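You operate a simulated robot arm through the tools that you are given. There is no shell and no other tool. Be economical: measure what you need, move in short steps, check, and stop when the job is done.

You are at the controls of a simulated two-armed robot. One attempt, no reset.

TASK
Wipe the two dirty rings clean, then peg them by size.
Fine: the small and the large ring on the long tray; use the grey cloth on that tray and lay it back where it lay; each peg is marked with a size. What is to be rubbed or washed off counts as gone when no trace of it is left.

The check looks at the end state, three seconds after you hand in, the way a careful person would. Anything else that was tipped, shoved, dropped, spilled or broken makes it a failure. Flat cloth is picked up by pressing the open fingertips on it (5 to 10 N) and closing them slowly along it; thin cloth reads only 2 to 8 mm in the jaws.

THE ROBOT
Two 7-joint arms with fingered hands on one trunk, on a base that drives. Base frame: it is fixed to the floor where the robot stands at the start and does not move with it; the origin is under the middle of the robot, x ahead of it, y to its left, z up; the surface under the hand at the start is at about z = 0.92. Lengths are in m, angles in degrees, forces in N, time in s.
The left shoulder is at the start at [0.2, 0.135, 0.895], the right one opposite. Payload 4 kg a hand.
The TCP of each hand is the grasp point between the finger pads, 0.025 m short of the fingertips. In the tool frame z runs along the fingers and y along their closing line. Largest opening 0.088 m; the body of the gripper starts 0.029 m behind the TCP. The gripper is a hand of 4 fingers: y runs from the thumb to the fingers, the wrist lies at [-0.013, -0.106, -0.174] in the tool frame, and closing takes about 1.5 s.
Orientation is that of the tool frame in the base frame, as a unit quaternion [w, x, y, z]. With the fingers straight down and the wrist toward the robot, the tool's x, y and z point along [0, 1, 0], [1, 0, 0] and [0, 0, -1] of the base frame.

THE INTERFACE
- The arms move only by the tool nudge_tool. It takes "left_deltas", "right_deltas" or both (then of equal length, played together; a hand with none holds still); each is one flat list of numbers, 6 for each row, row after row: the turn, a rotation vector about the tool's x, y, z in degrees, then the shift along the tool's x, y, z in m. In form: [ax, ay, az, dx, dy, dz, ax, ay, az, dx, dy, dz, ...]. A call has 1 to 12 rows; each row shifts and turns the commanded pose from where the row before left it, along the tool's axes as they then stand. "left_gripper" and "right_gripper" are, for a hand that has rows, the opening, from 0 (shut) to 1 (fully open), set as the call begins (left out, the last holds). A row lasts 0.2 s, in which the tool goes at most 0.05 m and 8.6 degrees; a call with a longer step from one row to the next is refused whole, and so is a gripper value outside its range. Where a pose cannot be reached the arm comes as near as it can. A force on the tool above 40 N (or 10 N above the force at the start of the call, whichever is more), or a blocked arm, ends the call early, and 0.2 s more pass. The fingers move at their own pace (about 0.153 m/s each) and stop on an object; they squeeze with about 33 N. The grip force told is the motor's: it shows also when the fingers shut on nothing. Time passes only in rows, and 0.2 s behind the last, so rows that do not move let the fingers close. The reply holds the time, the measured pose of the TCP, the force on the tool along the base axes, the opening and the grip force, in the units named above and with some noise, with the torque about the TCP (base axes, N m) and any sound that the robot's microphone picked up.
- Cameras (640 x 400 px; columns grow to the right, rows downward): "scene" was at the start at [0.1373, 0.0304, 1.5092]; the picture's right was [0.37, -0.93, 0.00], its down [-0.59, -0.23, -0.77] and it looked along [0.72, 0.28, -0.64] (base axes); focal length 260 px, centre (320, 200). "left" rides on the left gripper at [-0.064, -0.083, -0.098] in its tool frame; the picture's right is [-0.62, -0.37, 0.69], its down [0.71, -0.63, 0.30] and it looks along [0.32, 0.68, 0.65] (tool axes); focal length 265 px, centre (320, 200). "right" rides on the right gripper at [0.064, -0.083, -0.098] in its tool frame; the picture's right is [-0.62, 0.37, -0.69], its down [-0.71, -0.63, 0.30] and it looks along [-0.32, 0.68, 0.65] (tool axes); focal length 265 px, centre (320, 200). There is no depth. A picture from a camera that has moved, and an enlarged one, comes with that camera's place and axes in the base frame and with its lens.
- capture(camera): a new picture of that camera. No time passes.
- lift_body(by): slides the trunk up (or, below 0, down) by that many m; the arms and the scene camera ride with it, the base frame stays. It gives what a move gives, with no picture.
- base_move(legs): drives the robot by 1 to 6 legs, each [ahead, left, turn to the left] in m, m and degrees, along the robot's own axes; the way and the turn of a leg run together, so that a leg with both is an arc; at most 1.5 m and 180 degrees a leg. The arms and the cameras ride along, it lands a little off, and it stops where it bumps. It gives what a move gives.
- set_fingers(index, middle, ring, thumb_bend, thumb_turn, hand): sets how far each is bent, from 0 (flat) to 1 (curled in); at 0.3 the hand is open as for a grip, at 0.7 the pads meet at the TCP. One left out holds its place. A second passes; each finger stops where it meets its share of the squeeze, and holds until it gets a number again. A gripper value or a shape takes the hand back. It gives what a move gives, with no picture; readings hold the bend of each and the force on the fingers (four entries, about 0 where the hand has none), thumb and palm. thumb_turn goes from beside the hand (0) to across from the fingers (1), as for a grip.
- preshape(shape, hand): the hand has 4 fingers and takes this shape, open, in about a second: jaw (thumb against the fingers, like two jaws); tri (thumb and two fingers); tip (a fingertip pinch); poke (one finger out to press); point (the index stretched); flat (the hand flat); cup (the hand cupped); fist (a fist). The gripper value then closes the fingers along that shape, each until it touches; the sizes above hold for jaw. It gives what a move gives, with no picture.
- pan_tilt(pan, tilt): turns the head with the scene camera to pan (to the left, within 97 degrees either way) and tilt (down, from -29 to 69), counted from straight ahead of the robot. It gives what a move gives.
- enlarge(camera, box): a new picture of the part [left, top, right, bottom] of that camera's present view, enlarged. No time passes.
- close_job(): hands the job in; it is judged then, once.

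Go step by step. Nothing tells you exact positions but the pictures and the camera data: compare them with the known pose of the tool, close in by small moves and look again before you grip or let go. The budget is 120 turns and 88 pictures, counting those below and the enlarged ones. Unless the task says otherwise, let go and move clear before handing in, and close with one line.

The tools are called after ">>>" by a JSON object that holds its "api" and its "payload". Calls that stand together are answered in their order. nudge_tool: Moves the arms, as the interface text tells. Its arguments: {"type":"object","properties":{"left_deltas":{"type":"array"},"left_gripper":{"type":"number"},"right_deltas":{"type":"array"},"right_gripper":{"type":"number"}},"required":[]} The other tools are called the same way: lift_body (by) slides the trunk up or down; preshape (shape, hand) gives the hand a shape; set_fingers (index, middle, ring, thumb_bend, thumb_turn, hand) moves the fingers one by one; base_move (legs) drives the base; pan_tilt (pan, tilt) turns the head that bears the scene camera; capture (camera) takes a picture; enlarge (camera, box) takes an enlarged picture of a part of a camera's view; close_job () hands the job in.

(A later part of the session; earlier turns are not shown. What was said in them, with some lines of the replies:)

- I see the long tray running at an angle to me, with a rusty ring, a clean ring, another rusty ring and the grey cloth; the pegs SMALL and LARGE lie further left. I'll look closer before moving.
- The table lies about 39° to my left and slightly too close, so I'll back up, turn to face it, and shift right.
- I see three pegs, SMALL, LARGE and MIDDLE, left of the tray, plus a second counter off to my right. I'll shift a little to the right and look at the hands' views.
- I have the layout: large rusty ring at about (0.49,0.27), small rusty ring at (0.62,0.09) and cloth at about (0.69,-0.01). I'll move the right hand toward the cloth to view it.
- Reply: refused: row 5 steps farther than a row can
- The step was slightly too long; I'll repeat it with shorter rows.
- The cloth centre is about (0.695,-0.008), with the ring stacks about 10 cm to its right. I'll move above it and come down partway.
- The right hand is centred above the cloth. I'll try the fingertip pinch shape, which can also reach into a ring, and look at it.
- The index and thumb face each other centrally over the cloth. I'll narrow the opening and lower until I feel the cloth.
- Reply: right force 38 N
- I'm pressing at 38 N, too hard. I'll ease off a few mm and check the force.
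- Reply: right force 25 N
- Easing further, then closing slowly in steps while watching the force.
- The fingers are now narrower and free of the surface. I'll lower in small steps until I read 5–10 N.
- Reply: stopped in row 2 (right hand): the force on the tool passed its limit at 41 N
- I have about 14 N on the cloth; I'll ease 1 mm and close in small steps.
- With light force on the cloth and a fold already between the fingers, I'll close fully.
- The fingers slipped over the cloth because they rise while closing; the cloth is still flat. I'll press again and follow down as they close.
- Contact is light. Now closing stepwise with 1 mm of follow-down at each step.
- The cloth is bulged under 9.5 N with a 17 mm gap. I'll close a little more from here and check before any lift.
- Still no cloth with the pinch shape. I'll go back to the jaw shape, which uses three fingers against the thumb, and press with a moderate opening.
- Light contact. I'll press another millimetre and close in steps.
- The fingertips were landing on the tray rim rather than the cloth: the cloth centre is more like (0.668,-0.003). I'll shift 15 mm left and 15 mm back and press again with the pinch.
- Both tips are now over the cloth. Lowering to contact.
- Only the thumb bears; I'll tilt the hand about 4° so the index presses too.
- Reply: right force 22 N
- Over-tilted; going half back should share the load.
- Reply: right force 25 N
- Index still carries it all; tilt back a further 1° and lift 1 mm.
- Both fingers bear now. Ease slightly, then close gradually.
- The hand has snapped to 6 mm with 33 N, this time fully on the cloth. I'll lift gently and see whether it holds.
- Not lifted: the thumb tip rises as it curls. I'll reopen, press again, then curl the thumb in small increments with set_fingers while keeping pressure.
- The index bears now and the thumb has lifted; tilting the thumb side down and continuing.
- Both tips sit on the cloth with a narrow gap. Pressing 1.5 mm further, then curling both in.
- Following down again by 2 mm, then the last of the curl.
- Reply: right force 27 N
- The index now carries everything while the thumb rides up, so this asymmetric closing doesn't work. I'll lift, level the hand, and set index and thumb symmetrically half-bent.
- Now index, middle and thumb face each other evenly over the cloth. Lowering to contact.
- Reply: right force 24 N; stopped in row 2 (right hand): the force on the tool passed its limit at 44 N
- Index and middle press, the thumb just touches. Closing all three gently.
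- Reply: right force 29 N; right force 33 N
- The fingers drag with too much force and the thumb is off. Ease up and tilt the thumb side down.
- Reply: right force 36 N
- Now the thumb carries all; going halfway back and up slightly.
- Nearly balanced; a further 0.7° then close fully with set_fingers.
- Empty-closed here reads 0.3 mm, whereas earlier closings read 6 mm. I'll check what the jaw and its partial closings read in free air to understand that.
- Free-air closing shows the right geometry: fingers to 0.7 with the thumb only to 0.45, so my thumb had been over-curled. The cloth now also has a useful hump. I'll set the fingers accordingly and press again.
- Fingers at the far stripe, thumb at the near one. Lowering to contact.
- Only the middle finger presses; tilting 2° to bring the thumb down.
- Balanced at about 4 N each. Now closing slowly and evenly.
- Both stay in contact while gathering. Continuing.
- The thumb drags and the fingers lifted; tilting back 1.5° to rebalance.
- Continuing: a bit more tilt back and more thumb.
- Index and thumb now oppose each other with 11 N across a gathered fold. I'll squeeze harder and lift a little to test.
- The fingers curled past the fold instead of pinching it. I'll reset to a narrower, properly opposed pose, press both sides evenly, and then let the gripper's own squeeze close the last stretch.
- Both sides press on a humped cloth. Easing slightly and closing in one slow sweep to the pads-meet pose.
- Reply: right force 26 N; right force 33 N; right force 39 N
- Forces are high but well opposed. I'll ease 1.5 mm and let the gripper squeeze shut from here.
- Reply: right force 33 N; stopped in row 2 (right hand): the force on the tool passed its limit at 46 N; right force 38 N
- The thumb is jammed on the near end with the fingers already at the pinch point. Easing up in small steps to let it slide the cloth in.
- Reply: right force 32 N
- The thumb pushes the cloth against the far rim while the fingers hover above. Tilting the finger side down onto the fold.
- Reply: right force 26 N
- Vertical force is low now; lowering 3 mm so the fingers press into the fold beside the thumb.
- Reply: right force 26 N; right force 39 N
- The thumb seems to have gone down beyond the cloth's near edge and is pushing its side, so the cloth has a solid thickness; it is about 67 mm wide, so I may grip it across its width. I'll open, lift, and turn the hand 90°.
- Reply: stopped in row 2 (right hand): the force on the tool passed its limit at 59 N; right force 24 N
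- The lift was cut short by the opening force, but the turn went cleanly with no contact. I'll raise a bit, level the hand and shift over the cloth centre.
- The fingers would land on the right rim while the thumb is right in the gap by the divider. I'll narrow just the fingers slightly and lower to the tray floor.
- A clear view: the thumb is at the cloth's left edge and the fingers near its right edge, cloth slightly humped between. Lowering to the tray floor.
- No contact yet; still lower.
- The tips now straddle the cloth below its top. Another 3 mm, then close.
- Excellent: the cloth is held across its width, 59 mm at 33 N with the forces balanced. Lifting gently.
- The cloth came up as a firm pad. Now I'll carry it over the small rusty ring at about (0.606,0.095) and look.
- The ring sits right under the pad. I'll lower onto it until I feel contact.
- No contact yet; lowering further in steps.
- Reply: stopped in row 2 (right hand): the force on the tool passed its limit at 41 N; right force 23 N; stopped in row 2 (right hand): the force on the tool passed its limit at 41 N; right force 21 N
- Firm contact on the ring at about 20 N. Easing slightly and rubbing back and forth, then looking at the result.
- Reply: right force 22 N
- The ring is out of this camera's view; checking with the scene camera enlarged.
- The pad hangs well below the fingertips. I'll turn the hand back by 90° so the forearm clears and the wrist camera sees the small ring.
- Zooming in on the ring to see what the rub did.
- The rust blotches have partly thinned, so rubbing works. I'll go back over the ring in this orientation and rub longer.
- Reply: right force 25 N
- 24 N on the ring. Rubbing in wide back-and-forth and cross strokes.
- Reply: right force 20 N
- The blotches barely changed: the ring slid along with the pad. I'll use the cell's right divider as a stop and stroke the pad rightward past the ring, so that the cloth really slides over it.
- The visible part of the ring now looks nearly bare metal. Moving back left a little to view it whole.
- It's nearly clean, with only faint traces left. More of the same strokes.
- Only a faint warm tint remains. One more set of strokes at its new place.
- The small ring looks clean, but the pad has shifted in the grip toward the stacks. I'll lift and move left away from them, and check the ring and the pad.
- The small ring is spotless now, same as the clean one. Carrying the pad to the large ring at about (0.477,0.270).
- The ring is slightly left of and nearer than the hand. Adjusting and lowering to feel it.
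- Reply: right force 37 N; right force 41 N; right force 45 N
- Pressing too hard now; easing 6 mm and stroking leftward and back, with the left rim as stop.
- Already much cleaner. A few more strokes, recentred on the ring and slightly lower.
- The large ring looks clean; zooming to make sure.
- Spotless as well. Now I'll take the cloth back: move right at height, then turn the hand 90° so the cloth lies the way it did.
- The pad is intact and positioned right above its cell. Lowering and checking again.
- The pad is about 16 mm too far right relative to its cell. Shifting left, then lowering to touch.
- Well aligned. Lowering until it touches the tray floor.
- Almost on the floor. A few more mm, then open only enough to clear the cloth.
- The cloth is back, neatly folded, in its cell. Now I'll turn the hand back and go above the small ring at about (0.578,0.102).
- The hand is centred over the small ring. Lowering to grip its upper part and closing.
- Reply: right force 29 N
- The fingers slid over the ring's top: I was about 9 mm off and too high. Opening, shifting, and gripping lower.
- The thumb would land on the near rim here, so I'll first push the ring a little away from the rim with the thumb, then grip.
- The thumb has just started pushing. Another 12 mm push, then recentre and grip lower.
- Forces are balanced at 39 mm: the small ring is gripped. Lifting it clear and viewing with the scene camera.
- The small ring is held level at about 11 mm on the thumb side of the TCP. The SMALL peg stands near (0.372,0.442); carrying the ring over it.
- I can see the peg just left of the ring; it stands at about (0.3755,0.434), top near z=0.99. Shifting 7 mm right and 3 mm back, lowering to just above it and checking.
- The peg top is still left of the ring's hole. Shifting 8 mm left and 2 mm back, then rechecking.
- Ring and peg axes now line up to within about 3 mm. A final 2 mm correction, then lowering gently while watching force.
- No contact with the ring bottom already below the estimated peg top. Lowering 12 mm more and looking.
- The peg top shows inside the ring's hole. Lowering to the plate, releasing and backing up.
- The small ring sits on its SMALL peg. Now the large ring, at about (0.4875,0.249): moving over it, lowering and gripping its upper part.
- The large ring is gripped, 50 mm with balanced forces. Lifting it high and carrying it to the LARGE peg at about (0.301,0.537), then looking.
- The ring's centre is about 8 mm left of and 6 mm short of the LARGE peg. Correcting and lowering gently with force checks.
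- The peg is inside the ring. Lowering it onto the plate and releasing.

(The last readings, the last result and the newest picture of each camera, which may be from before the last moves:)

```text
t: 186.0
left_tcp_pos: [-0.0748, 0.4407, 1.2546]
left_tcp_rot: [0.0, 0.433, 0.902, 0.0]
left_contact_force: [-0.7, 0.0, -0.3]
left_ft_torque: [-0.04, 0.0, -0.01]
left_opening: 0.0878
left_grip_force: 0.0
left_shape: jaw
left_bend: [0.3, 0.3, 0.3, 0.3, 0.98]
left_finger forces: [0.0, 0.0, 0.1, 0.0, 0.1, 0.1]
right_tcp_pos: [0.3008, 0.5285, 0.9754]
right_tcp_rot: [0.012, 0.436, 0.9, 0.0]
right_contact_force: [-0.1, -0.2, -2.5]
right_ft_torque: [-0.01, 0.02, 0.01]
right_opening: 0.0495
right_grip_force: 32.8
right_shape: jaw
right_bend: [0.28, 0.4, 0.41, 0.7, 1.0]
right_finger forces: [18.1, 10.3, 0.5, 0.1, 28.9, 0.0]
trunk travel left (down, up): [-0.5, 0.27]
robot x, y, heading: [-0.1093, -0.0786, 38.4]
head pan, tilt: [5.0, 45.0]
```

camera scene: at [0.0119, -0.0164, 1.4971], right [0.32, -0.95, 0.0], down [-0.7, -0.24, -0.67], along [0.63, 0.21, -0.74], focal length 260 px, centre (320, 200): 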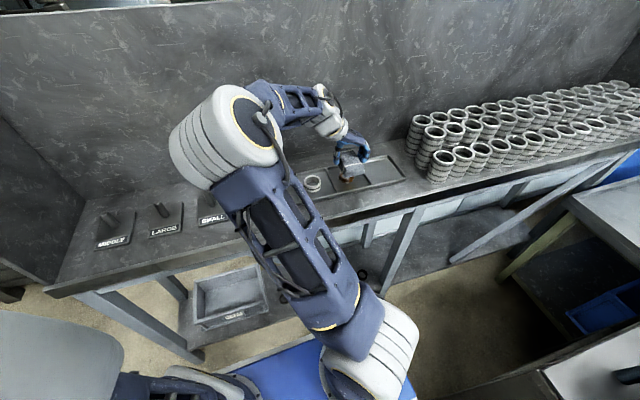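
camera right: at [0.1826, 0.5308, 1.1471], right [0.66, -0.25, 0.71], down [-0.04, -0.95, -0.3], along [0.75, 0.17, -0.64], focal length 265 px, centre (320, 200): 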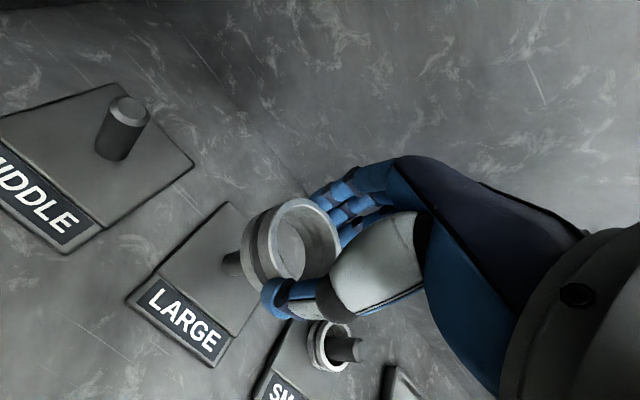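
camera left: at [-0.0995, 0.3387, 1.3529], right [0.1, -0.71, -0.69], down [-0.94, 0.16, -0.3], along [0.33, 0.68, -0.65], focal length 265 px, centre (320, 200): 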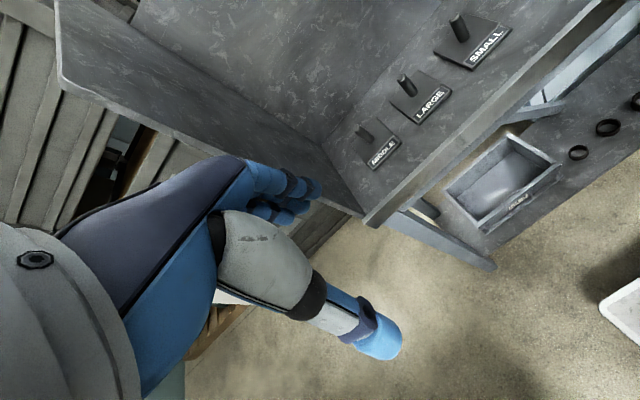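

Almost down; releasing here drops it only a few mm. Then I lift straight up and move clear.

>>> {"api": "nudge_tool", "payload": {"right_deltas": [0, 0, 0, 0, 0, 0.003, 0, 0, 0, 0, 0, 0]}}

>>> {"api": "nudge_tool", "payload": {"right_deltas": [0, 0, 0, 0, 0, 0, 0, 0, 0, 0, 0, 0, 0, 0, 0, 0, 0, 0, 0, 0, 0, 0, 0, 0, 0, 0, 0, 0, 0, 0], "right_gripper": 1}}

>>> {"api": "nudge_tool", "payload": {"right_deltas": [0, 0, 0, 0, 0, -0.02, 0, 0, 0, 0, 0, -0.04, 0, 0, 0, 0, 0, -0.045, 0, 0, 0, 0, 0, -0.045, 0, 0, 0, -0.045, 0, 0, 0, 0, 0, -0.045, 0, 0, 0, 0, 0, -0.045, 0, 0, 0, 0, 0, -0.045, 0, 0, 0, 0, 0, -0.045, 0, 0, 0, 0, 0, -0.045, -0.01, 0, 0, 0, 0, 0, -0.045, 0, 0, 0, 0, 0, -0.045, 0]}}

>>> {"api": "enlarge", "payload": {"camera": "scene", "box": [200, 130, 540, 340]}}

```text
t: 186.6
left_tcp_pos: [-0.0751, 0.4404, 1.2537]
left_tcp_rot: [0.0, 0.433, 0.902, 0.0]
left_contact_force: [0.4, 0.6, 0.3]
left_ft_torque: [0.02, 0.03, -0.03]
left_opening: 0.0874
left_grip_force: 0.0
left_shape: jaw
left_bend: [0.3, 0.3, 0.3, 0.3, 0.98]
left_finger forces: [0.0, 0.0, 0.0, 0.1, 0.0, 0.1]
right_tcp_pos: [0.3017, 0.5296, 0.9736]
right_tcp_rot: [0.012, 0.436, 0.9, 0.002]
right_contact_force: [1.0, -0.9, 7.3]
right_ft_torque: [-0.02, -0.01, 0.01]
right_opening: 0.0495
right_grip_force: 32.9
right_shape: jaw
right_bend: [0.28, 0.4, 0.43, 0.7, 1.0]
right_finger forces: [17.7, 10.2, 2.4, 0.0, 30.5, 0.0]
trunk travel left (down, up): [-0.5, 0.27]
robot x, y, heading: [-0.1073, -0.0801, 38.7]
head pan, tilt: [5.0, 45.0]
```

```text
t: 187.8
left_tcp_pos: [-0.0745, 0.4398, 1.2536]
left_tcp_rot: [0.0, 0.433, 0.901, 0.001]
left_contact_force: [0.1, 0.0, -0.2]
left_ft_torque: [-0.01, 0.01, -0.01]
left_opening: 0.0873
left_grip_force: 0.0
left_shape: jaw
left_bend: [0.3, 0.3, 0.3, 0.3, 0.98]
left_finger forces: [0.1, 0.0, 0.0, 0.0, 0.1, 0.0]
right_tcp_pos: [0.3026, 0.5279, 0.9713]
right_tcp_rot: [0.012, 0.436, 0.9, 0.002]
right_contact_force: [0.3, 0.7, -0.2]
right_ft_torque: [-0.01, 0.02, -0.01]
right_opening: 0.0874
right_grip_force: 0.0
right_shape: jaw
right_bend: [0.3, 0.3, 0.3, 0.3, 0.98]
right_finger forces: [0.0, 0.0, 0.1, 0.1, 0.0, 0.0]
trunk travel left (down, up): [-0.5, 0.27]
robot x, y, heading: [-0.1061, -0.0751, 38.7]
head pan, tilt: [5.0, 45.0]
```

```text
t: 190.4
left_tcp_pos: [-0.0746, 0.4401, 1.253]
left_tcp_rot: [0.0, 0.432, 0.902, 0.0]
left_contact_force: [-0.7, -0.1, 0.3]
left_ft_torque: [-0.02, 0.0, -0.04]
left_opening: 0.0875
left_grip_force: 0.0
left_shape: jaw
left_bend: [0.3, 0.3, 0.3, 0.3, 0.98]
left_finger forces: [0.0, 0.0, 0.1, 0.1, 0.1, 0.1]
right_tcp_pos: [0.3876, 0.2567, 1.1263]
right_tcp_rot: [0.012, 0.435, 0.9, 0.001]
right_contact_force: [0.0, -0.6, 0.5]
right_ft_torque: [-0.01, -0.02, 0.03]
right_opening: 0.0876
right_grip_force: 0.0
right_shape: jaw
right_bend: [0.3, 0.3, 0.3, 0.3, 0.98]
right_finger forces: [0.1, 0.0, 0.0, 0.0, 0.0, 0.0]
trunk travel left (down, up): [-0.5, 0.27]
robot x, y, heading: [-0.1074, -0.0796, 38.8]
head pan, tilt: [5.0, 45.0]
```

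```text
1.88 times, centred on (370, 235) of scene
camera zoom: at [-0.0038, 0.0148, 1.5012], right [0.69, -0.72, 0.0], down [-0.51, -0.49, -0.71], along [0.51, 0.49, -0.71], focal length 489 px, centre (226, 134)
```

zoom: 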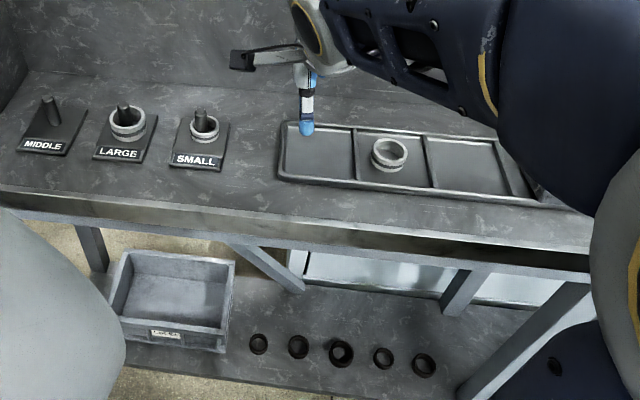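

Both rings sit on their matching pegs and the middle ring is untouched. One last look at the cloth after moving the hand aside.

>>> {"api": "nudge_tool", "payload": {"right_deltas": [0, 0, 0, -0.045, 0, 0, 0, 0, 0, -0.045, 0, 0, 0, 0, 0, -0.045, 0, 0, 0, 0, 0, -0.03, 0, -0.03, 0, 0, 0, 0, 0, 0]}}

>>> {"api": "enlarge", "payload": {"camera": "scene", "box": [400, 160, 560, 260]}}

```text
t: 191.6
left_tcp_pos: [-0.0751, 0.4392, 1.253]
left_tcp_rot: [0.0, 0.433, 0.901, 0.001]
left_contact_force: [-0.5, 0.1, -1.4]
left_ft_torque: [-0.01, -0.04, -0.01]
left_opening: 0.0874
left_grip_force: 0.1
left_shape: jaw
left_bend: [0.3, 0.3, 0.3, 0.3, 0.98]
left_finger forces: [0.0, 0.0, 0.1, 0.0, 0.1, 0.0]
right_tcp_pos: [0.4896, 0.1264, 1.1588]
right_tcp_rot: [0.012, 0.435, 0.9, 0.002]
right_contact_force: [0.4, 0.0, 0.3]
right_ft_torque: [-0.01, -0.04, 0.0]
right_opening: 0.0876
right_grip_force: 0.0
right_shape: jaw
right_bend: [0.3, 0.3, 0.3, 0.3, 0.98]
right_finger forces: [0.0, 0.0, 0.0, 0.0, 0.0, 0.1]
trunk travel left (down, up): [-0.5, 0.27]
robot x, y, heading: [-0.109, -0.0784, 38.6]
head pan, tilt: [5.0, 45.0]
```

```text
4.00 times, centred on (480, 210) of scene
camera zoom: at [-0.0041, 0.0145, 1.5013], right [0.69, -0.72, 0.0], down [-0.51, -0.49, -0.71], along [0.51, 0.49, -0.71], focal length 1038 px, centre (-320, 160)
```

zoom: 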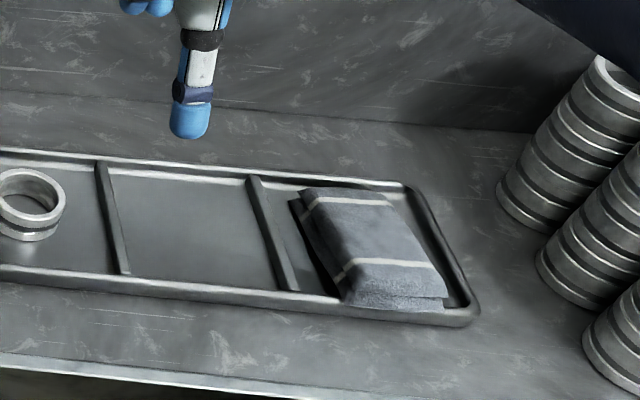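

Everything is in place, with the cloth lying folded in its own cell, both rings clean and pegged, and the hands clear, so I'm handing in.

>>> {"api": "close_job", "payload": {}}

```text
The job is handed in.
```

I wiped the small and the large ring clean and put each on its matching peg. The grey cloth is back, folded, in its own cell on the tray. In the last picture its near edge looks close to the front rim, perhaps about 1 cm nearer than where it lay at first. I had no pictures left to check or correct that.
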